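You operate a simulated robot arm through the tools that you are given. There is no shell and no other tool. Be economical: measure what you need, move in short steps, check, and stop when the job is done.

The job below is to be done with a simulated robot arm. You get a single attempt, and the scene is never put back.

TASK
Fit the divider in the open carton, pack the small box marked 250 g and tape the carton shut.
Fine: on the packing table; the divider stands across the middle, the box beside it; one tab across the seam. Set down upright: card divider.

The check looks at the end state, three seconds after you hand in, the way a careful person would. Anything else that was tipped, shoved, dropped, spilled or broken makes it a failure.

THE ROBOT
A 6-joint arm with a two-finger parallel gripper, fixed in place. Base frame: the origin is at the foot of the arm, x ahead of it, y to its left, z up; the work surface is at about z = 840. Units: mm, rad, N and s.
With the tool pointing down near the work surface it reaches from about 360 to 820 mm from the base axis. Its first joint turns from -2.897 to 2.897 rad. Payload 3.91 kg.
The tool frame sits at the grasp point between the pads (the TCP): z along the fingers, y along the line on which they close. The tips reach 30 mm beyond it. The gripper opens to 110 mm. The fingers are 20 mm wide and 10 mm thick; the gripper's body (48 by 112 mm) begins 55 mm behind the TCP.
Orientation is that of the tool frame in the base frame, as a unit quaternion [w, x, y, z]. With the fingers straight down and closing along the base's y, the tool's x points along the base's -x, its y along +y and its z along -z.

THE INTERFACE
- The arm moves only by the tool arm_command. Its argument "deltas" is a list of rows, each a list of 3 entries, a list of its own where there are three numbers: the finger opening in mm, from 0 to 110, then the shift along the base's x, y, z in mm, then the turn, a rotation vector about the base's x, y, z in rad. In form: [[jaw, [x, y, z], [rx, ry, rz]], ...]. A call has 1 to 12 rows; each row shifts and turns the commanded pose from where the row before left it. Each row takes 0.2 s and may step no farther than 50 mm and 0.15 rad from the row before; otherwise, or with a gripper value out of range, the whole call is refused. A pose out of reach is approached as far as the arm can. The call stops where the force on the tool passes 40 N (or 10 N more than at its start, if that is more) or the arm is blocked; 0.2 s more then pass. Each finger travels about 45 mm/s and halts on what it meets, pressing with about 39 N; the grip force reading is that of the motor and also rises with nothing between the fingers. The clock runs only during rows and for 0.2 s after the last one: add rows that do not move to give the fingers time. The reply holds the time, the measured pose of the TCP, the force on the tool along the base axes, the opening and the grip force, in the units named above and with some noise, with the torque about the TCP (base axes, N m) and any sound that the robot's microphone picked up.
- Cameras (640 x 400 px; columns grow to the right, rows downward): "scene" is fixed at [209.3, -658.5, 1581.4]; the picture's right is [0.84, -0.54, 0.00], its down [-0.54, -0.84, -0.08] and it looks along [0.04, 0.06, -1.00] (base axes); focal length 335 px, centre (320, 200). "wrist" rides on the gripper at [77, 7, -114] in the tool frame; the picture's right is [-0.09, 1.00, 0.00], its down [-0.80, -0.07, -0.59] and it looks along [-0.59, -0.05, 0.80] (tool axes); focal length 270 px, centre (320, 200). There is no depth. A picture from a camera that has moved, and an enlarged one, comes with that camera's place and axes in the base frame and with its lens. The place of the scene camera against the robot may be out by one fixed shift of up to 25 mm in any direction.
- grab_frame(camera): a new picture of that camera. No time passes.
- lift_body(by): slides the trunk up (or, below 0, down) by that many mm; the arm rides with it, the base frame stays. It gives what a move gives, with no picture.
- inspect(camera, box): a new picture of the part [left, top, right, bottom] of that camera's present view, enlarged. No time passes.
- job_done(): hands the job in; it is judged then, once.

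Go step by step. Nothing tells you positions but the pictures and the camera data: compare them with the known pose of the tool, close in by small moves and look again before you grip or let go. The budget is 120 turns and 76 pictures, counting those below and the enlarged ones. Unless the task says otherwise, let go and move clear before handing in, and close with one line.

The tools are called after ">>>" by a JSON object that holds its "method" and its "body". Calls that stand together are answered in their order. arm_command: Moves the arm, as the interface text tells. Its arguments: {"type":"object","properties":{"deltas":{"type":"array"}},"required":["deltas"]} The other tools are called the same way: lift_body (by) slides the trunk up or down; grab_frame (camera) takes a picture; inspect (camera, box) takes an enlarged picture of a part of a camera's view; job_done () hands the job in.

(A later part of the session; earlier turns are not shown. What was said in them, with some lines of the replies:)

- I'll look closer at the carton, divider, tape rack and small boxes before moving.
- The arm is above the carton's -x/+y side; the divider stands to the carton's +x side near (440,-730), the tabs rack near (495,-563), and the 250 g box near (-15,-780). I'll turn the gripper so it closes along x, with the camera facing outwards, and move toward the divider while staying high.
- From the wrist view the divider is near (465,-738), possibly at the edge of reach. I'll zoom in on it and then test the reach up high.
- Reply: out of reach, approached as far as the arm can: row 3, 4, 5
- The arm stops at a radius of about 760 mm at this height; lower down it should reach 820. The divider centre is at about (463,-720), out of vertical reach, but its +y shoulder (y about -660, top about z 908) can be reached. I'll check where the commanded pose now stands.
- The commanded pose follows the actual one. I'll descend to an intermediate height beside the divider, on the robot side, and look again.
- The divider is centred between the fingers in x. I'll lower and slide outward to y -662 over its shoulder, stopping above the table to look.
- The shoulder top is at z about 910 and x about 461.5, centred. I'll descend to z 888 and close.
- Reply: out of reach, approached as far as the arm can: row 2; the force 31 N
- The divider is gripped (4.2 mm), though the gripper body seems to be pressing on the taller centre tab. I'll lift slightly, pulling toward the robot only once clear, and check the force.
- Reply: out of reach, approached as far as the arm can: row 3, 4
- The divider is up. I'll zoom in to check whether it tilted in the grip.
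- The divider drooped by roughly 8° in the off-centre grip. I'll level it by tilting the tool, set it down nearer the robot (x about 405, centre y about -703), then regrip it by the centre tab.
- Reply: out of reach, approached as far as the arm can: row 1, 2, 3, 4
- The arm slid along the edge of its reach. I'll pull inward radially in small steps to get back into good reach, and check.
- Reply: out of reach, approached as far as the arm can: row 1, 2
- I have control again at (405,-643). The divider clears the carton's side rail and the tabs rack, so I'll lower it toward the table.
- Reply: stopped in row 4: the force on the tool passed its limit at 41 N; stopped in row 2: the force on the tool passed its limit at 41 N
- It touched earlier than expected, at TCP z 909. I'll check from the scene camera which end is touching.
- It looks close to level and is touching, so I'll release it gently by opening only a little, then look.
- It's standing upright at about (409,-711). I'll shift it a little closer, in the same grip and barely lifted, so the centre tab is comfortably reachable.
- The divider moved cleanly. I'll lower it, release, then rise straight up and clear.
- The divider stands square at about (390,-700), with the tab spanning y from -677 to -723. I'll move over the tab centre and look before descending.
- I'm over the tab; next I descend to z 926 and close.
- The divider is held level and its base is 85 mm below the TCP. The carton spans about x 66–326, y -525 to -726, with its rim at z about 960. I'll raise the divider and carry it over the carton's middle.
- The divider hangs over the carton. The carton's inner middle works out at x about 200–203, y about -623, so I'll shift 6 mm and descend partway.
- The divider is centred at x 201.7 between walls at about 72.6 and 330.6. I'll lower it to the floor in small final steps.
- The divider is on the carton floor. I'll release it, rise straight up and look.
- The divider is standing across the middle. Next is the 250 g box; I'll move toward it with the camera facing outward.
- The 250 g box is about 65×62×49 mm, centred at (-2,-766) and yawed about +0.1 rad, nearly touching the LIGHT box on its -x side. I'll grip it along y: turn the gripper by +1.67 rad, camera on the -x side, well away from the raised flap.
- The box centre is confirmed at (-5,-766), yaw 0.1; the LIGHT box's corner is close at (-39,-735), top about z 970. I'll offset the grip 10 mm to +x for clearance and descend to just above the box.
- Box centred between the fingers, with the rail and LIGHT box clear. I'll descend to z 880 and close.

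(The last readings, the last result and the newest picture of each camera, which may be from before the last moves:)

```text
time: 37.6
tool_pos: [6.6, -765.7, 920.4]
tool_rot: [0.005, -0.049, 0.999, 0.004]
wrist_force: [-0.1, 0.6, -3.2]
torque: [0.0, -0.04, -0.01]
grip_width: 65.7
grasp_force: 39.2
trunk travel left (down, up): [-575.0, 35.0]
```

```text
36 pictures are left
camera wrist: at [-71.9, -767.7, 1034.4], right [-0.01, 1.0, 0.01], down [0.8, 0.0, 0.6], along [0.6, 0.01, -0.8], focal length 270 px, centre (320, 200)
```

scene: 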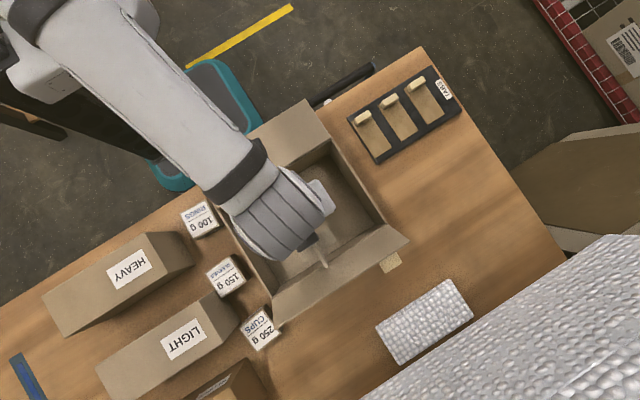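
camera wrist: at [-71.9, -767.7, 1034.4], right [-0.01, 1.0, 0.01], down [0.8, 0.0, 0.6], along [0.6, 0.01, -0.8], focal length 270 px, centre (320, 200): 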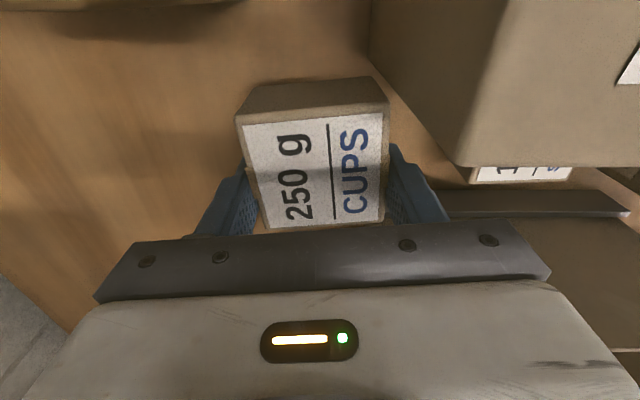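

The 250 g box is held. I'll lift it clear of the flap, square it up and carry it over the carton's -x half.

>>> {"method": "arm_command", "body": {"deltas": [[50, [0, 2, 45], [0, 0, 0]], [50, [0, 2, 45], [0, 0, 0]], [50, [0, 5, 45], [0, 0, 0]], [50, [0, 10, 45], [0, 0, 0]], [50, [0, 25, 10], [0, 0, 0]], [50, [10, 35, 0], [0, 0, -0.05]], [50, [25, 35, 0], [0, 0, -0.05]], [50, [30, 28, 0], [0, 0, 0]], [50, [35, 0, 0], [0, 0, 0]], [50, [23, 0, 0], [0, 0, 0]], [50, [0, 0, 0], [0, 0, 0]]]}}

>>> {"method": "grab_frame", "body": {"camera": "wrist"}}

>>> {"method": "inspect", "body": {"camera": "scene", "box": [180, 90, 420, 340]}}

```text
time: 40.0
tool_pos: [129.9, -621.4, 1110.4]
tool_rot: [0.005, 0.001, 1.0, 0.004]
wrist_force: [0.0, -0.1, -2.3]
torque: [0.03, 0.0, 0.0]
grip_width: 66.0
grasp_force: 38.7
trunk travel left (down, up): [-575.0, 35.0]
```

```text
35 pictures are left
camera wrist: at [51.4, -616.7, 1225.0], right [0.09, 1.0, 0.01], down [0.79, -0.08, 0.6], along [0.6, -0.05, -0.8], focal length 270 px, centre (320, 200)
```

wrist: 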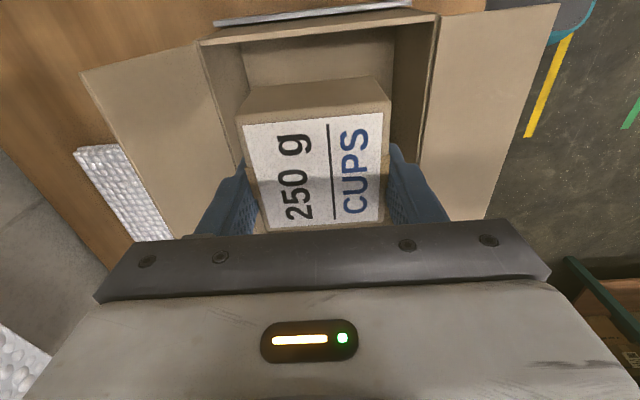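

```text
1.60 times, centred on (300, 215) of scene
camera zoom: at [209.3, -658.5, 1581.4], right [0.84, -0.54, 0.0], down [-0.54, -0.84, -0.08], along [0.04, 0.06, -1.0], focal length 536 px, centre (352, 176)
```

zoom: 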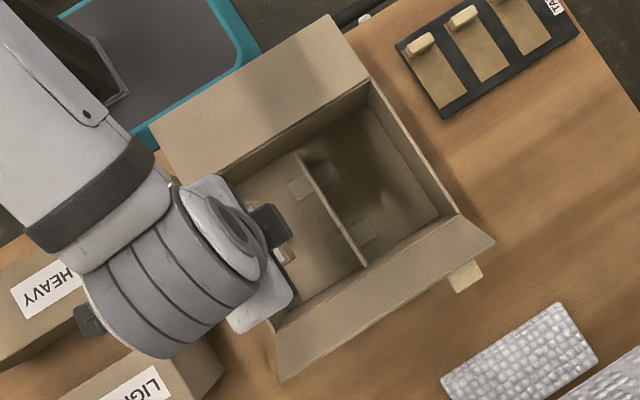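

The box hangs over the -x compartment (centre x about 120, y about -621), with about 12 mm clearance each side. I'll lower it partway and check.

>>> {"method": "arm_command", "body": {"deltas": [[50, [0, -2, -45], [0, 0, 0]], [50, [0, 0, -45], [0, 0, 0]], [50, [0, 0, -40], [0, 0, 0]], [50, [0, 0, -35], [0, 0, 0]], [50, [0, 0, 0], [0, 0, 0]]]}}

>>> {"method": "grab_frame", "body": {"camera": "wrist"}}

```text
time: 41.2
tool_pos: [128.2, -625.8, 944.6]
tool_rot: [0.006, 0.002, 1.0, 0.005]
wrist_force: [-0.5, 0.2, -2.5]
torque: [-0.01, -0.04, -0.02]
grip_width: 66.0
grasp_force: 38.9
trunk travel left (down, up): [-575.0, 35.0]
```

```text
33 pictures are left
camera wrist: at [50.5, -619.7, 1059.0], right [0.09, 1.0, 0.01], down [0.79, -0.08, 0.6], along [0.6, -0.05, -0.8], focal length 270 px, centre (320, 200)
```

wrist: 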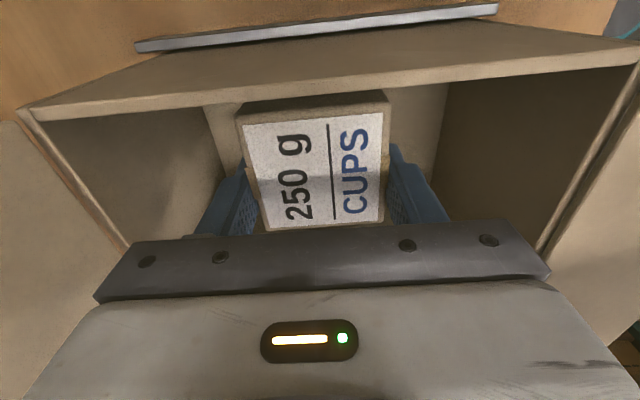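

Aligned, with about 13 mm gap to the -x wall. I'll lower to the floor.

>>> {"method": "arm_command", "body": {"deltas": [[50, [0, 0, -30], [0, 0, 0]], [50, [0, 0, -24], [0, 0, 0]], [50, [0, 0, -3], [0, 0, 0]], [50, [0, 0, -2], [0, 0, 0]], [50, [0, 0, 0], [0, 0, 0]]]}}

```text
time: 42.4
tool_pos: [129.0, -626.3, 887.3]
tool_rot: [0.006, 0.002, 1.0, 0.004]
wrist_force: [-0.3, -1.0, 0.8]
torque: [-0.09, 0.13, 0.0]
grip_width: 65.6
grasp_force: 39.4
trunk travel left (down, up): [-575.0, 35.0]
```

The force shows the box has touched down. I'll release it and rise.

>>> {"method": "arm_command", "body": {"deltas": [[66, [0, 0, 0], [0, 0, 0]], [80, [0, 0, 0], [0, 0, 0]], [95, [0, 0, 0], [0, 0, 0]], [95, [0, 0, 0], [0, 0, 0]], [95, [0, 0, 40], [0, 0, 0]], [95, [0, 0, 45], [0, 0, 0]], [95, [0, 0, 45], [0, 0, 0]], [95, [0, 0, 45], [0, 0, 0]], [95, [0, 0, 45], [0, 0, 0]], [95, [0, 0, 40], [0, 0, 0]]]}}

>>> {"method": "grab_frame", "body": {"camera": "wrist"}}

```text
time: 44.6
tool_pos: [130.4, -625.7, 1146.6]
tool_rot: [0.006, 0.001, 1.0, 0.004]
wrist_force: [0.5, -0.4, 0.5]
torque: [-0.02, -0.02, 0.04]
grip_width: 94.9
grasp_force: 0.1
trunk travel left (down, up): [-575.0, 35.0]
```

```text
32 pictures are left
camera wrist: at [50.9, -619.6, 1261.0], right [0.09, 1.0, 0.01], down [0.79, -0.08, 0.6], along [0.6, -0.05, -0.8], focal length 270 px, centre (320, 200)
```

wrist: 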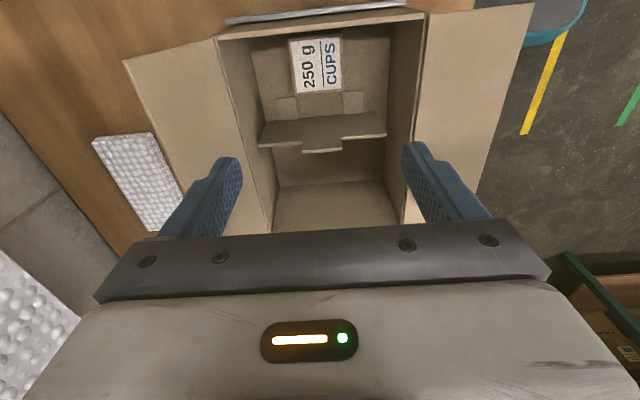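

The box is well placed beside the divider. Before closing flaps I'll look closely at the -y flap and the light tab on its outer edge.

>>> {"method": "inspect", "body": {"camera": "scene", "box": [260, 210, 420, 340]}}

>>> {"method": "inspect", "body": {"camera": "scene", "box": [180, 80, 400, 250]}}

```text
3.08 times, centred on (340, 275) of scene
camera zoom: at [209.3, -658.5, 1581.4], right [0.84, -0.54, 0.0], down [-0.54, -0.84, -0.08], along [0.04, 0.06, -1.0], focal length 1030 px, centre (258, -31)
```

zoom: 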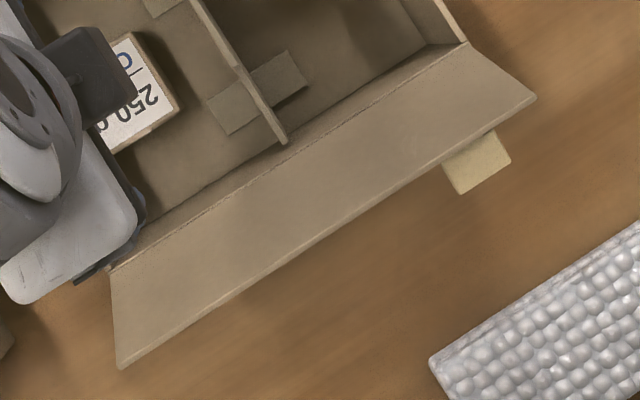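

```text
2.35 times, centred on (290, 165) of scene
camera zoom: at [209.3, -658.5, 1581.4], right [0.84, -0.54, 0.0], down [-0.54, -0.84, -0.08], along [0.04, 0.06, -1.0], focal length 788 px, centre (391, 282)
```

zoom: 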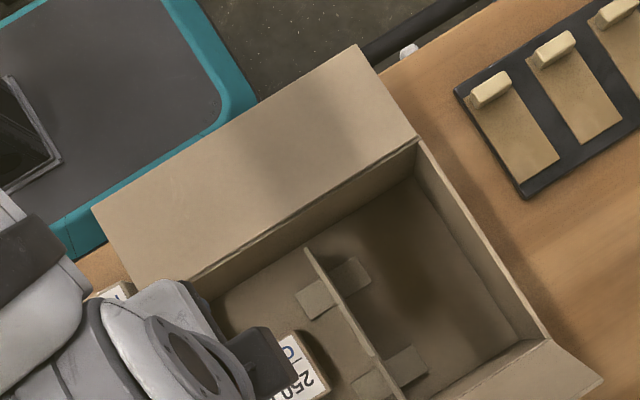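

The -y flap leans outward about 17° (outer edge near y -756, z 1058), and the light piece is a separate object on the table at about (303,-817) that I must keep clear of. I'll close the fingers, cross above the flap to its outside at x about 120 and then push it inward.

>>> {"method": "arm_command", "body": {"deltas": [[60, [-2, -30, -10], [0, 0, 0]], [30, [-2, -30, -10], [0, 0, 0]], [0, [-2, -30, -10], [0, 0, 0]], [0, [-2, -20, -6], [0, 0, 0]], [0, [-2, -20, -3], [0, 0, 0]], [0, [0, -16, -2], [0, 0, 0]], [0, [0, 0, 0], [0, 0, 0]]]}}

>>> {"method": "grab_frame", "body": {"camera": "wrist"}}

>>> {"method": "grab_frame", "body": {"camera": "scene"}}

```text
time: 46.2
tool_pos: [117.3, -752.2, 1101.7]
tool_rot: [0.005, 0.002, 1.0, 0.004]
wrist_force: [-1.4, -0.1, -0.1]
torque: [-0.02, 0.01, 0.03]
grip_width: 0.0
grasp_force: 36.9
out of reach, approached as far as the arm can: row 6
trunk travel left (down, up): [-575.0, 35.0]
```

```text
29 pictures are left
camera wrist: at [39.9, -747.3, 1216.4], right [0.09, 1.0, 0.01], down [0.79, -0.08, 0.6], along [0.6, -0.05, -0.8], focal length 270 px, centre (320, 200)
```

wrist: 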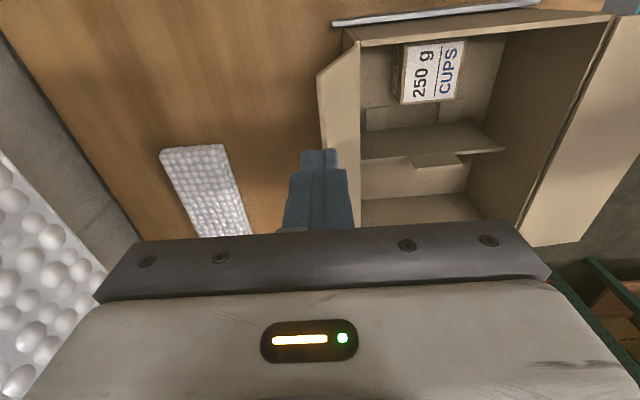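

```text
28 pictures are left
```

scene: 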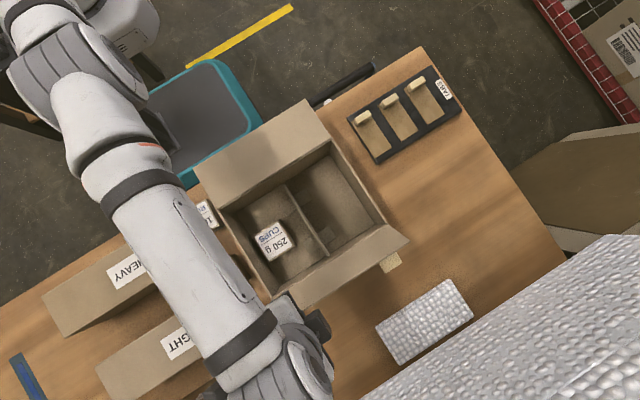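

I'm at the edge of reach here. Raising the trunk 35 mm should extend the reach at this height; then I continue outward.

>>> {"method": "lift_body", "body": {"by": 34}}

>>> {"method": "arm_command", "body": {"deltas": [[0, [0, 0, -15], [0, 0, 0]], [0, [-5, -10, -15], [0, 0, 0]], [0, [0, -10, 0], [0, 0, 0]], [0, [0, -6, 0], [0, 0, 0]], [0, [0, 0, 0], [0, 0, 0]]]}}

```text
time: 46.9
tool_pos: [118.4, -753.7, 1136.4]
tool_rot: [0.006, 0.001, 1.0, 0.005]
wrist_force: [0.3, 0.4, -0.4]
torque: [0.0, 0.0, 0.0]
grip_width: 0.0
grasp_force: 37.5
trunk travel left (down, up): [-609.0, 1.0]
```

```text
time: 48.1
tool_pos: [110.6, -759.2, 1106.1]
tool_rot: [0.005, 0.001, 1.0, 0.004]
wrist_force: [-0.1, -1.0, -0.1]
torque: [-0.03, -0.02, 0.0]
grip_width: 0.0
grasp_force: 38.4
out of reach, approached as far as the arm can: row 3, 4
trunk travel left (down, up): [-609.0, 1.0]
```

I'll tilt the tool slightly outward (tips toward -y) to gain reach.

>>> {"method": "arm_command", "body": {"deltas": [[0, [0, 0, 0], [-0.1, 0, 0]], [0, [0, 0, 0], [-0.1, 0, 0]], [0, [0, 0, 0], [-0.05, 0, 0]], [0, [0, -10, 0], [0, 0, 0]], [0, [0, -8, 0], [0, 0, 0]], [0, [0, 0, 0], [0, 0, 0]]]}}

>>> {"method": "grab_frame", "body": {"camera": "wrist"}}

```text
time: 49.5
tool_pos: [113.3, -778.7, 1105.8]
tool_rot: [0.005, 0.0, 0.993, -0.12]
wrist_force: [0.5, 1.0, 0.2]
torque: [-0.06, 0.04, -0.01]
grip_width: 0.0
grasp_force: 37.8
trunk travel left (down, up): [-609.0, 1.0]
```

```text
27 pictures are left
camera wrist: at [34.8, -744.6, 1214.8], right [0.09, 0.97, -0.24], down [0.79, 0.07, 0.6], along [0.6, -0.24, -0.76], focal length 270 px, centre (320, 200)
```

wrist: 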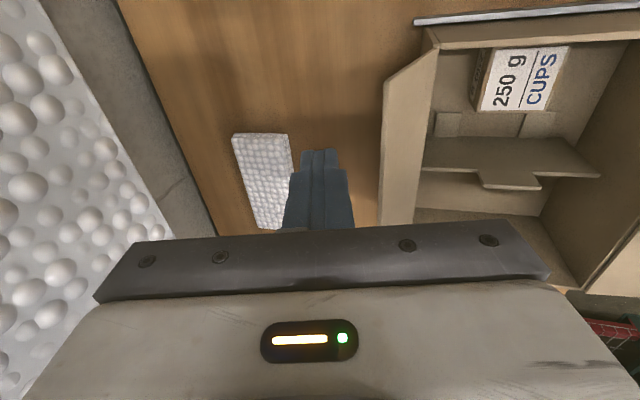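

Now outside the flap, I'll lower beside it and sweep inward (+y) step by step.

>>> {"method": "arm_command", "body": {"deltas": [[0, [0, 0, -25], [0, 0, 0]], [0, [0, 0, -25], [0, 0, 0]], [0, [0, 14, 0], [0, 0, 0]], [0, [0, 14, 0], [0, 0, 0]], [0, [0, 14, 0], [0, 0, 0]], [0, [0, 14, 0], [0, 0, 0]], [0, [0, 15, 0], [0, 0, 0]], [0, [0, 15, 0], [0, 0, 0]]]}}

>>> {"method": "grab_frame", "body": {"camera": "wrist"}}

```text
time: 51.3
tool_pos: [111.1, -690.6, 1055.8]
tool_rot: [0.006, 0.0, 0.993, -0.121]
wrist_force: [-0.1, 0.6, -0.7]
torque: [0.01, -0.03, 0.02]
grip_width: 0.0
grasp_force: 37.5
trunk travel left (down, up): [-609.0, 1.0]
```

```text
26 pictures are left
camera wrist: at [34.9, -658.1, 1164.8], right [0.09, 0.97, -0.24], down [0.79, 0.07, 0.6], along [0.6, -0.24, -0.76], focal length 270 px, centre (320, 200)
```

wrist: 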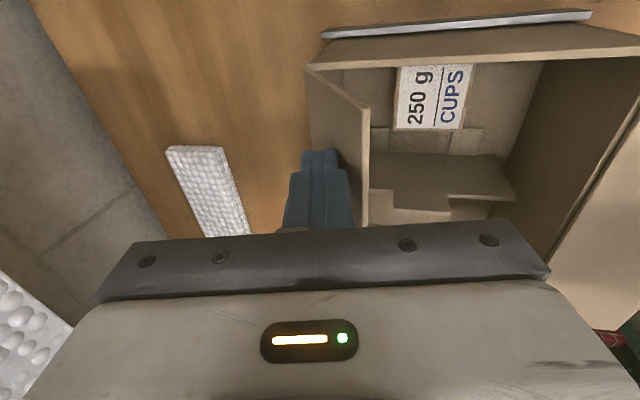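

The flap has swung inward past vertical. I'll continue the arc, moving inward and down.

>>> {"method": "arm_command", "body": {"deltas": [[0, [0, 12, -6], [0, 0, 0]], [0, [0, 13, -9], [0, 0, 0]], [0, [0, 7, -12], [0, 0, 0]], [0, [0, 7, -12], [0, 0, 0]], [0, [0, 3, -9], [0, 0, 0]], [0, [0, 2, -6], [0, 0, 0]], [0, [0, 0, 0], [0, 0, 0]]]}}

>>> {"method": "grab_frame", "body": {"camera": "wrist"}}

```text
time: 52.9
tool_pos: [112.3, -648.5, 1006.0]
tool_rot: [0.006, 0.002, 0.992, -0.125]
wrist_force: [2.0, -9.8, 29.1]
torque: [-0.23, 0.0, 0.03]
grip_width: 0.0
grasp_force: 38.5
trunk travel left (down, up): [-609.0, 1.0]
```

```text
25 pictures are left
camera wrist: at [34.7, -614.8, 1114.4], right [0.09, 0.96, -0.25], down [0.79, 0.08, 0.6], along [0.6, -0.25, -0.76], focal length 270 px, centre (320, 200)
```

wrist: 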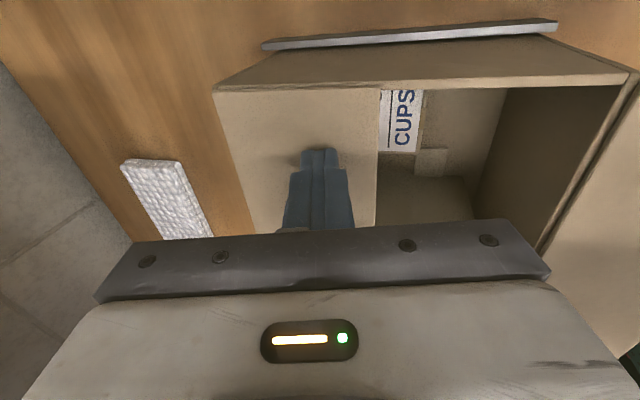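

The -y flap is closed. I'll back off, straighten the tool, and move to the carton's +x side to lift the +y flap from beneath its +x end with tilted fingers.

>>> {"method": "arm_command", "body": {"deltas": [[0, [0, -3, 40], [0, 0, 0]], [0, [0, 0, 40], [0, 0, 0]], [0, [20, 0, 24], [0.125, 0, 0]], [0, [36, 20, 0], [0.125, 0, 0]], [0, [36, 20, 0], [0, 0, 0]], [0, [40, 25, 0], [0, 0, 0]], [0, [40, 25, 0], [0, 0, 0]], [0, [40, 25, 0], [0, 0, 0]], [0, [40, 25, 0], [0, 0, 0]], [0, [36, 30, 0], [0, 0, 0]], [0, [0, 33, 0], [0, 0, 0]], [0, [0, 0, 0], [0, 0, 0]]]}}

>>> {"method": "grab_frame", "body": {"camera": "scene"}}

```text
time: 55.5
tool_pos: [401.1, -447.7, 1106.3]
tool_rot: [0.007, 0.002, 1.0, 0.005]
wrist_force: [0.2, 0.3, -1.5]
torque: [-0.01, 0.0, -0.04]
grip_width: 0.0
grasp_force: 38.0
trunk travel left (down, up): [-609.0, 1.0]
```

```text
24 pictures are left
```

scene: 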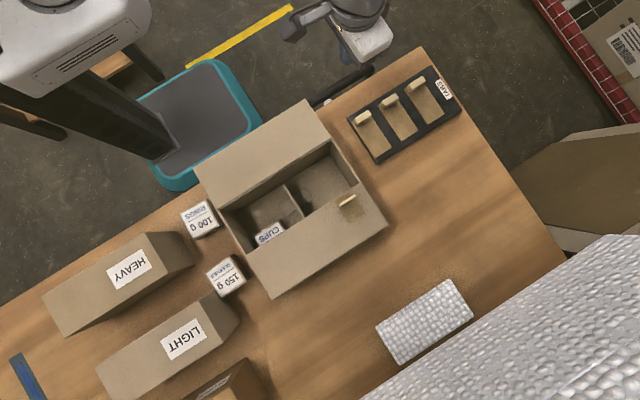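

The -y flap stays closed; the light piece is a lug on its outer face, so the +y flap may have one beneath it too. I'll tilt the tool 45° (fingers toward -x) and lower beside the carton, aiming closer to the hinge (y about -475) to avoid any such lug.

>>> {"method": "arm_command", "body": {"deltas": [[0, [0, -9, 0], [0, 0.131, 0]], [0, [0, -9, 0], [0, 0.131, 0]], [0, [0, -9, 0], [0, 0.131, 0]], [0, [0, 0, 0], [0, 0.131, 0]], [0, [0, 0, 0], [0, 0.131, 0]], [0, [0, 0, 0], [0, 0.131, 0]], [0, [0, 0, -40], [0, 0, 0]], [0, [0, 0, -40], [0, 0, 0]], [0, [0, 0, -40], [0, 0, 0]], [0, [0, 0, -35], [0, 0, 0]], [0, [0, 0, 0], [0, 0, 0]]]}}

>>> {"method": "grab_frame", "body": {"camera": "wrist"}}

>>> {"method": "grab_frame", "body": {"camera": "scene"}}

```text
time: 57.9
tool_pos: [401.0, -475.0, 950.5]
tool_rot: [-0.379, 0.002, 0.925, 0.002]
wrist_force: [0.8, 0.8, 0.4]
torque: [0.02, 0.02, -0.01]
grip_width: 0.0
grasp_force: 37.7
trunk travel left (down, up): [-609.0, 1.0]
```

```text
23 pictures are left
camera wrist: at [426.7, -469.0, 1086.3], right [0.07, 1.0, -0.06], down [0.99, -0.08, -0.14], along [-0.14, -0.05, -0.99], focal length 270 px, centre (320, 200)
```

wrist: 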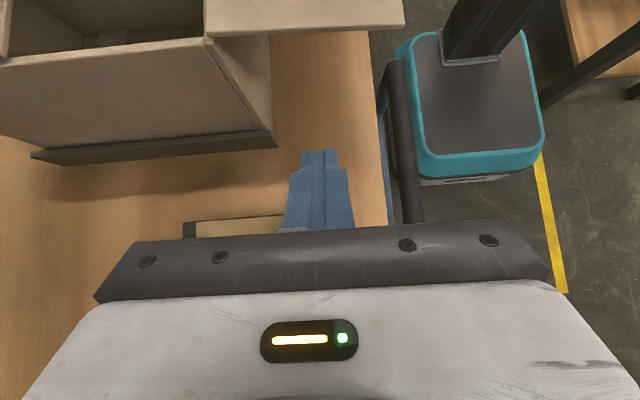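

```text
22 pictures are left
```

scene: 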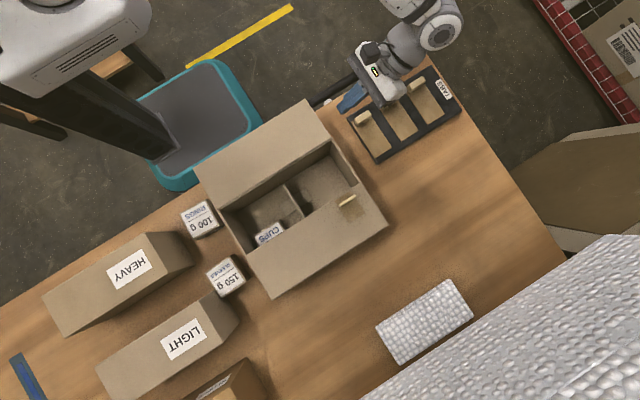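

The flap's +x edge is at x about 322, spanning y -527 to -427; my finger is at y -475, below it. I'll lower a bit more, slide in under the flap by about 17 mm, then lift.

>>> {"method": "arm_command", "body": {"deltas": [[0, [0, 0, -15], [0, 0, 0]], [0, [-40, 0, 0], [0, 0, 0]], [0, [-36, 0, 0], [0, 0, 0]], [0, [0, 0, 0], [0, 0, 0]]]}}

>>> {"method": "arm_command", "body": {"deltas": [[0, [0, 0, 15], [0, 0, 0]], [0, [0, 0, 12], [0, 0, 0]], [0, [0, 0, 12], [0, 0, 0]], [0, [0, 0, 12], [0, 0, 0]]]}}

>>> {"method": "grab_frame", "body": {"camera": "scene"}}

```text
time: 58.9
tool_pos: [324.1, -475.5, 935.7]
tool_rot: [-0.378, 0.003, 0.926, 0.003]
wrist_force: [0.2, 0.5, 0.2]
torque: [-0.01, 0.0, 0.03]
grip_width: 0.2
grasp_force: 37.4
trunk travel left (down, up): [-609.0, 1.0]
```

```text
time: 59.9
tool_pos: [325.0, -475.0, 987.8]
tool_rot: [-0.379, 0.002, 0.925, 0.003]
wrist_force: [0.9, -0.5, -1.3]
torque: [0.01, -0.01, -0.01]
grip_width: 0.1
grasp_force: 37.8
trunk travel left (down, up): [-609.0, 1.0]
```

```text
21 pictures are left
```

scene: 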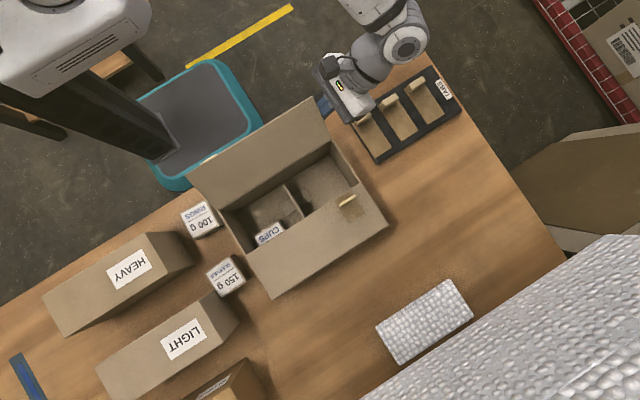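

The flap is lifting. I'll follow the arc around the hinge to past vertical.

>>> {"method": "arm_command", "body": {"deltas": [[0, [0, 0, 12], [0, 0, 0]], [0, [0, -6, 13], [0, 0, 0]], [0, [0, -8, 10], [0, 0, 0]], [0, [0, -11, 8], [0, 0, 0]], [0, [0, -12, 6], [0, 0, 0]], [0, [0, -14, 1], [0, 0, 0]], [0, [0, -10, 0], [0, 0, 0]]]}}

>>> {"method": "grab_frame", "body": {"camera": "scene"}}

```text
time: 61.5
tool_pos: [324.3, -536.4, 1035.8]
tool_rot: [-0.38, 0.003, 0.925, 0.003]
wrist_force: [0.6, -0.3, -0.1]
torque: [0.02, 0.0, 0.03]
grip_width: 0.0
grasp_force: 38.0
trunk travel left (down, up): [-609.0, 1.0]
```

```text
20 pictures are left
```

scene: 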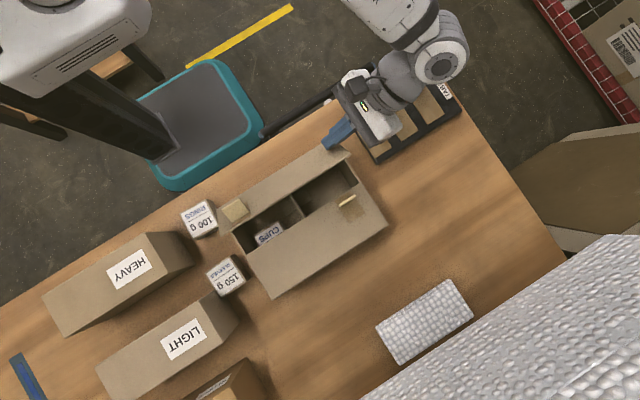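

The +y flap is past vertical and falling inward; its lug is at the other end. I'll continue the arc down to closed.

>>> {"method": "arm_command", "body": {"deltas": [[0, [0, -11, -3], [0, 0, 0]], [0, [0, -14, -9], [0, 0, 0]], [0, [0, -9, -10], [0, 0, 0]], [0, [0, -6, -10], [0, 0, 0]], [0, [0, -10, -4], [0, 0, 0]], [0, [0, 0, -3], [0, 0, 0]], [0, [0, 0, -3], [0, 0, 0]]]}}

>>> {"method": "grab_frame", "body": {"camera": "scene"}}

```text
time: 63.1
tool_pos: [326.3, -585.5, 1003.2]
tool_rot: [-0.378, 0.004, 0.926, -0.001]
wrist_force: [0.1, 5.6, 20.4]
torque: [0.2, 0.27, -0.36]
grip_width: 0.0
grasp_force: 38.3
trunk travel left (down, up): [-609.0, 1.0]
stopped in row 7: the force on the tool passed its limit at 44 N (the readings are from after the stop); the commanded pose is now the measured one
```

```text
19 pictures are left
```

scene: 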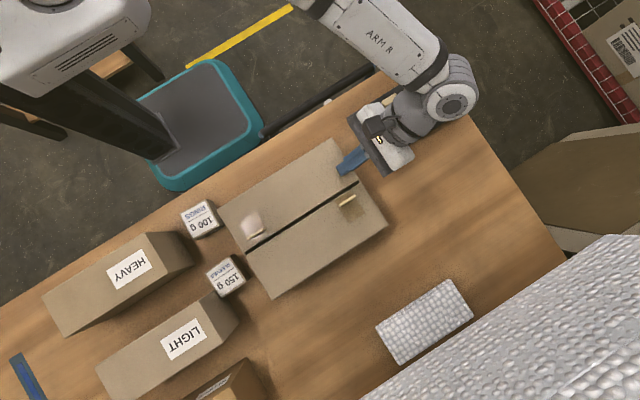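

Both flaps are closed. I'll back off, straighten the tool and go look at the nearest tape tab.

>>> {"method": "arm_command", "body": {"deltas": [[0, [5, 0, 40], [0, 0, 0]], [20, [15, 10, 40], [0, -0.131, 0]], [40, [15, 10, 0], [0, -0.131, 0]], [40, [15, 10, 0], [0, -0.131, 0]], [40, [15, 10, 0], [0, -0.131, 0]], [40, [15, 10, -20], [0, -0.131, 0]], [40, [10, 10, -20], [0, -0.132, 0]], [40, [0, 10, -20], [0, 0, 0]], [40, [0, 0, 0], [0, 0, 0]]]}}

>>> {"method": "grab_frame", "body": {"camera": "wrist"}}

```text
time: 65.1
tool_pos: [415.8, -516.0, 1019.1]
tool_rot: [0.006, 0.003, 1.0, 0.001]
wrist_force: [0.0, 0.1, -1.2]
torque: [0.03, 0.03, 0.02]
grip_width: 40.4
grasp_force: 0.0
trunk travel left (down, up): [-609.0, 1.0]
```

```text
18 pictures are left
camera wrist: at [337.6, -510.7, 1133.8], right [0.1, 1.0, 0.0], down [0.79, -0.08, 0.6], along [0.6, -0.05, -0.8], focal length 270 px, centre (320, 200)
```

wrist: 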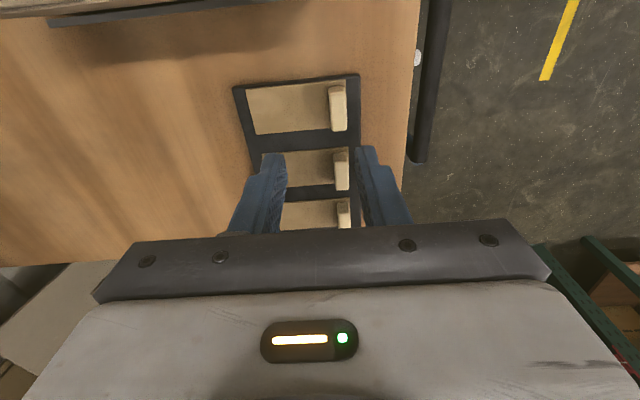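

>>> {"method": "inspect", "body": {"camera": "wrist", "box": [220, 60, 380, 160]}}

```text
4.00 times, centred on (300, 110) of wrist
camera zoom: at [337.6, -510.7, 1133.8], right [0.1, 1.0, 0.0], down [0.79, -0.08, 0.6], along [0.6, -0.05, -0.8], focal length 1081 px, centre (400, 560)
```

zoom: 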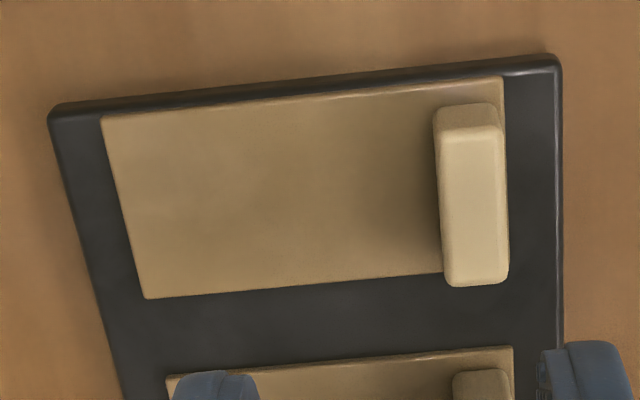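

The first tab is about x 405–453, y -591 to -490, with its handle at about (430.5,-499), top near z 875. I'll move above the handle and check.

>>> {"method": "arm_command", "body": {"deltas": [[40, [8, 9, -30], [0, 0, 0]], [40, [7, 8, -30], [0, 0, 0]], [40, [0, 0, -30], [0, 0, 0]], [40, [0, 0, 0], [0, 0, 0]]]}}

>>> {"method": "grab_frame", "body": {"camera": "wrist"}}

```text
time: 66.1
tool_pos: [430.4, -500.0, 929.5]
tool_rot: [0.007, 0.003, 1.0, 0.002]
wrist_force: [0.3, 0.2, 0.4]
torque: [0.01, 0.05, -0.01]
grip_width: 40.1
grasp_force: 0.0
trunk travel left (down, up): [-609.0, 1.0]
```

```text
16 pictures are left
camera wrist: at [352.9, -494.3, 1043.3], right [0.09, 1.0, 0.0], down [0.79, -0.08, 0.6], along [0.6, -0.05, -0.8], focal length 270 px, centre (320, 200)
```

wrist: 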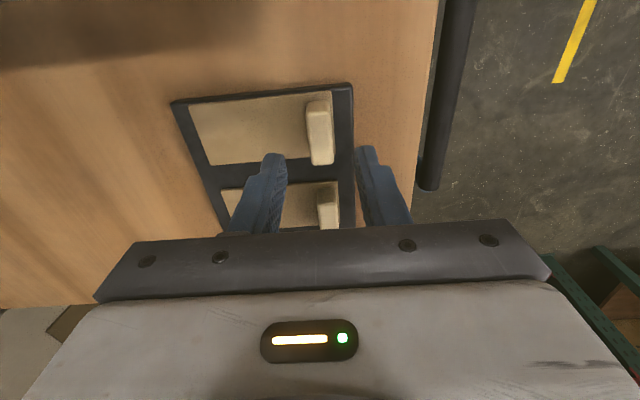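

The handle is centred. I'll descend to z 888 and grip it.

>>> {"method": "arm_command", "body": {"deltas": [[40, [-1, 0, -25], [0, 0, 0]], [40, [0, 0, -17], [0, 0, 0]], [25, [0, 0, 0], [0, 0, 0]], [10, [0, 0, 0], [0, 0, 0]], [0, [0, 0, 0], [0, 0, 0]], [0, [0, 0, 0], [0, 0, 0]]]}}

```text
time: 67.5
tool_pos: [430.5, -500.6, 888.7]
tool_rot: [0.006, 0.003, 1.0, 0.001]
wrist_force: [0.5, 0.1, 0.4]
torque: [-0.03, 0.01, 0.03]
grip_width: 14.1
grasp_force: 38.6
trunk travel left (down, up): [-609.0, 1.0]
```

Handle gripped at 14 mm. I'll lift it straight up.

>>> {"method": "arm_command", "body": {"deltas": [[0, [0, 0, 5], [0, 0, 0]], [0, [0, 0, 10], [0, 0, 0]], [0, [0, 0, 25], [0, 0, 0]], [0, [0, 0, 40], [0, 0, 0]], [0, [0, 0, 40], [0, 0, 0]], [0, [0, 0, 30], [0, 0, 0]]]}}

>>> {"method": "grab_frame", "body": {"camera": "wrist"}}

```text
time: 68.9
tool_pos: [429.6, -499.4, 1038.6]
tool_rot: [0.007, 0.004, 1.0, 0.002]
wrist_force: [0.0, -0.8, 0.9]
torque: [-0.03, 0.01, -0.01]
grip_width: 13.9
grasp_force: 38.7
trunk travel left (down, up): [-609.0, 1.0]
```

```text
15 pictures are left
camera wrist: at [351.2, -494.1, 1152.5], right [0.09, 1.0, 0.0], down [0.79, -0.08, 0.6], along [0.6, -0.05, -0.8], focal length 270 px, centre (320, 200)
```

wrist: 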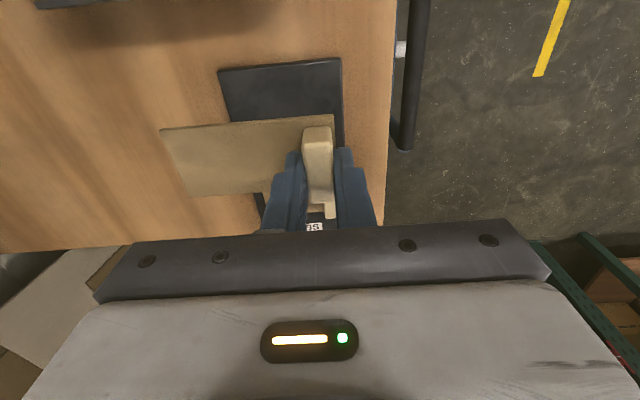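

The tab is held flat, extending toward -y from the handle. I'll carry it high over the carton's middle and look for the seam.

>>> {"method": "arm_command", "body": {"deltas": [[0, [0, 0, 40], [0, 0, 0]], [0, [-30, -10, 0], [0, 0, 0]], [0, [-40, -15, 0], [0, 0, 0]], [0, [-40, -15, 0], [0, 0, 0]], [0, [-40, -15, 0], [0, 0, 0]], [0, [-40, -15, 0], [0, 0, 0]], [0, [-36, -15, 0], [0, 0, 0]], [0, [0, 0, 0], [0, 0, 0]]]}}

>>> {"method": "grab_frame", "body": {"camera": "wrist"}}

>>> {"method": "grab_frame", "body": {"camera": "scene"}}

```text
time: 70.7
tool_pos: [204.2, -585.6, 1078.2]
tool_rot: [0.006, 0.004, 1.0, 0.001]
wrist_force: [0.7, 0.0, 0.0]
torque: [0.0, -0.01, 0.02]
grip_width: 14.3
grasp_force: 39.2
trunk travel left (down, up): [-609.0, 1.0]
```

```text
14 pictures are left
camera wrist: at [126.3, -579.3, 1192.0], right [0.09, 1.0, 0.01], down [0.79, -0.08, 0.6], along [0.6, -0.05, -0.8], focal length 270 px, centre (320, 200)
```

wrist: 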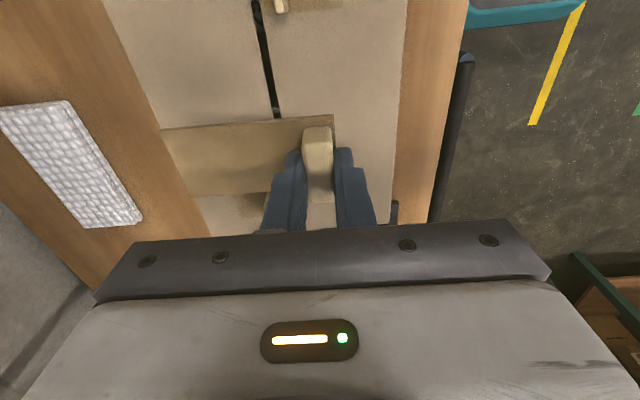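

```text
13 pictures are left
```

scene: 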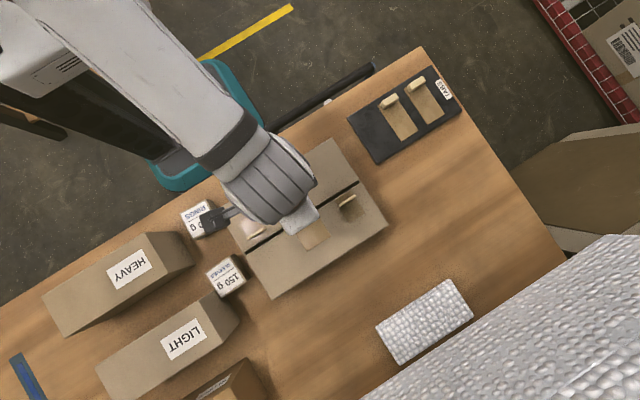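

The seam is at y about -620. I'll shift 5 mm so the tab is centred over it and lower to near contact.

>>> {"method": "arm_command", "body": {"deltas": [[0, [0, 5, -30], [0, 0, 0]], [0, [0, 0, -25], [0, 0, 0]], [0, [0, 0, -5], [0, 0, 0]], [0, [0, 0, 0], [0, 0, 0]]]}}

>>> {"method": "arm_command", "body": {"deltas": [[0, [0, 0, -3], [0, 0, 0]], [0, [0, 0, -2], [0, 0, 0]], [0, [0, 0, 0], [0, 0, 0]]]}}

>>> {"method": "grab_frame", "body": {"camera": "wrist"}}

```text
time: 71.7
tool_pos: [203.0, -579.5, 1018.2]
tool_rot: [0.006, 0.003, 1.0, 0.002]
wrist_force: [0.5, 0.3, -0.1]
torque: [-0.04, -0.02, 0.03]
grip_width: 14.4
grasp_force: 39.2
trunk travel left (down, up): [-609.0, 1.0]
```

```text
time: 72.5
tool_pos: [203.9, -579.2, 1012.5]
tool_rot: [0.006, 0.003, 1.0, 0.002]
wrist_force: [0.8, 0.7, 0.5]
torque: [0.02, -0.01, 0.01]
grip_width: 14.3
grasp_force: 38.6
trunk travel left (down, up): [-609.0, 1.0]
```

```text
12 pictures are left
camera wrist: at [125.9, -574.0, 1126.7], right [0.09, 1.0, 0.0], down [0.79, -0.08, 0.6], along [0.6, -0.05, -0.8], focal length 270 px, centre (320, 200)
```

wrist: 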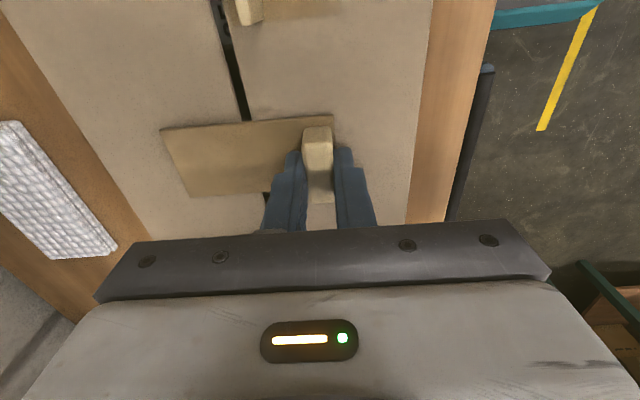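

The tab straddles the seam evenly. I'll keep lowering in small steps until it presses.

>>> {"method": "arm_command", "body": {"deltas": [[0, [0, 0, -2], [0, 0, 0]], [0, [0, 0, -2], [0, 0, 0]], [0, [0, 0, 0], [0, 0, 0]]]}}

```text
time: 73.3
tool_pos: [204.5, -579.0, 1011.0]
tool_rot: [0.007, 0.003, 1.0, -0.001]
wrist_force: [1.3, -0.8, 19.4]
torque: [-0.18, 0.08, -0.02]
grip_width: 14.3
grasp_force: 39.1
trunk travel left (down, up): [-609.0, 1.0]
```

Contact at 19 N. I'll press slightly, then release and lift clear, and look.

>>> {"method": "arm_command", "body": {"deltas": [[0, [0, 0, -1], [0, 0, 0]], [0, [0, 0, 0], [0, 0, 0]], [0, [0, 0, 0], [0, 0, 0]], [16, [0, 0, 1], [0, 0, 0]], [30, [0, 0, 0], [0, 0, 0]], [40, [0, 0, 0], [0, 0, 0]], [40, [0, 0, 0], [0, 0, 0]], [40, [0, 0, 30], [0, 0, 0]], [40, [0, 0, 40], [0, 0, 0]]]}}

>>> {"method": "grab_frame", "body": {"camera": "wrist"}}

```text
time: 75.3
tool_pos: [203.7, -579.4, 1078.7]
tool_rot: [0.006, 0.004, 1.0, 0.002]
wrist_force: [-0.6, 0.6, 0.5]
torque: [-0.01, 0.0, -0.01]
grip_width: 40.1
grasp_force: 0.1
trunk travel left (down, up): [-609.0, 1.0]
```

```text
11 pictures are left
camera wrist: at [125.2, -573.3, 1192.2], right [0.09, 1.0, 0.01], down [0.79, -0.08, 0.6], along [0.6, -0.05, -0.8], focal length 270 px, centre (320, 200)
```

wrist: 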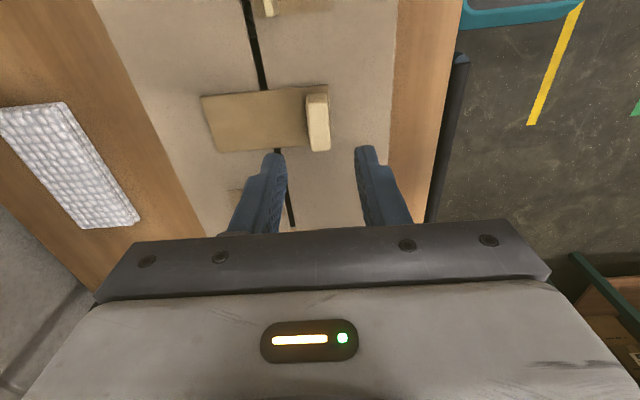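

The tab lies across the seam. I'll press its -y half down with closed fingertips so both sides adhere.

>>> {"method": "arm_command", "body": {"deltas": [[20, [0, -35, 0], [0, 0, 0]], [0, [0, -34, 0], [0, 0, 0]], [0, [0, 0, -30], [0, 0, 0]], [0, [0, 0, -30], [0, 0, 0]], [0, [0, 0, -6], [0, 0, 0]], [0, [0, 0, -3], [0, 0, 0]], [0, [0, 0, 0], [0, 0, 0]]]}}

```text
time: 76.9
tool_pos: [203.9, -648.3, 1010.6]
tool_rot: [0.006, 0.003, 1.0, 0.002]
wrist_force: [0.2, -0.5, -0.2]
torque: [0.06, -0.01, -0.03]
grip_width: 0.0
grasp_force: 37.8
trunk travel left (down, up): [-609.0, 1.0]
```

>>> {"method": "arm_command", "body": {"deltas": [[0, [0, 0, -3], [0, 0, 0]], [0, [0, 0, -2], [0, 0, 0]], [0, [0, 0, -2], [0, 0, 0]], [0, [0, 0, 0], [0, 0, 0]]]}}

```text
time: 78.1
tool_pos: [203.4, -650.4, 1009.6]
tool_rot: [0.008, 0.003, 1.0, -0.004]
wrist_force: [-0.7, 5.6, 15.0]
torque: [0.19, 0.08, -0.06]
grip_width: 0.4
grasp_force: 37.8
trunk travel left (down, up): [-609.0, 1.0]
stopped in row 4: the force on the tool passed its limit at 41 N (the readings are from after the stop); the commanded pose is now the measured one
```

Pressed firmly. I'll lift and move clear, then check everything.

>>> {"method": "arm_command", "body": {"deltas": [[0, [0, 0, 30], [0, 0, 0]], [0, [0, 0, 40], [0, 0, 0]], [0, [0, 0, 40], [0, 0, 0]], [0, [-20, 40, 20], [0, 0, 0]], [0, [-20, 40, 10], [0, 0, 0]], [0, [-20, 40, 0], [0, 0, 0]], [0, [-20, 40, 0], [0, 0, 0]], [0, [-30, 30, 0], [0, 0, 0]], [0, [-30, 10, 0], [0, 0, 0]], [0, [0, 0, 0], [0, 0, 0]]]}}

>>> {"method": "grab_frame", "body": {"camera": "scene"}}

>>> {"method": "inspect", "body": {"camera": "scene", "box": [200, 120, 400, 310]}}

```text
time: 80.3
tool_pos: [63.7, -450.8, 1147.0]
tool_rot: [0.006, 0.003, 1.0, -0.002]
wrist_force: [-0.1, 0.3, -1.1]
torque: [-0.02, -0.03, -0.02]
grip_width: 0.0
grasp_force: 37.4
trunk travel left (down, up): [-609.0, 1.0]
```

```text
10 pictures are left
```

scene: 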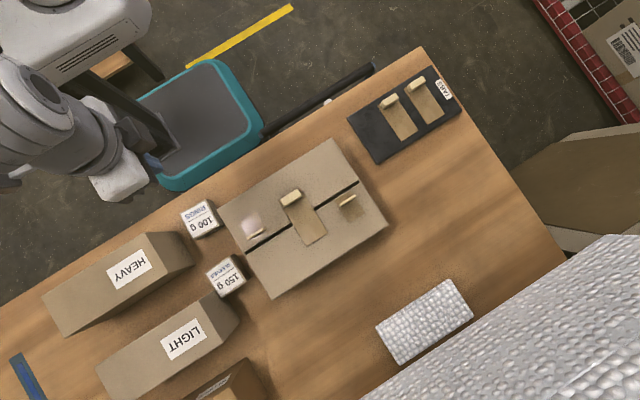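

```text
2.11 times, centred on (300, 215) of scene
camera zoom: at [209.3, -658.5, 1581.4], right [0.84, -0.54, 0.0], down [-0.54, -0.84, -0.08], along [0.04, 0.06, -1.0], focal length 705 px, centre (362, 168)
```

zoom: 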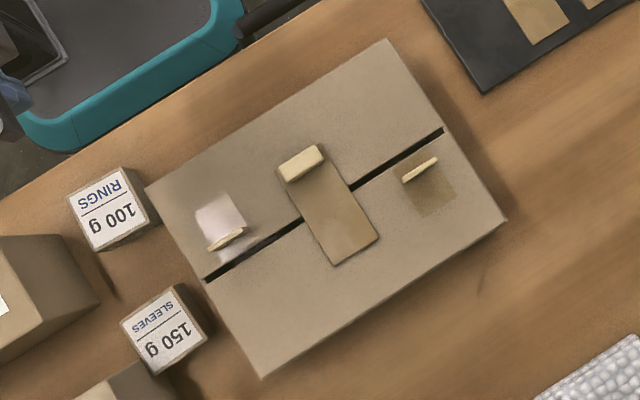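

Both flaps are shut with one tab across the seam, the other items look where they were, and the arm is clear, so I'm handing the job in.

>>> {"method": "job_done", "body": {}}

```text
The job is handed in.
```

The divider stands across the middle of the carton with the 250 g box beside it, and the carton is shut with one tab across the seam.
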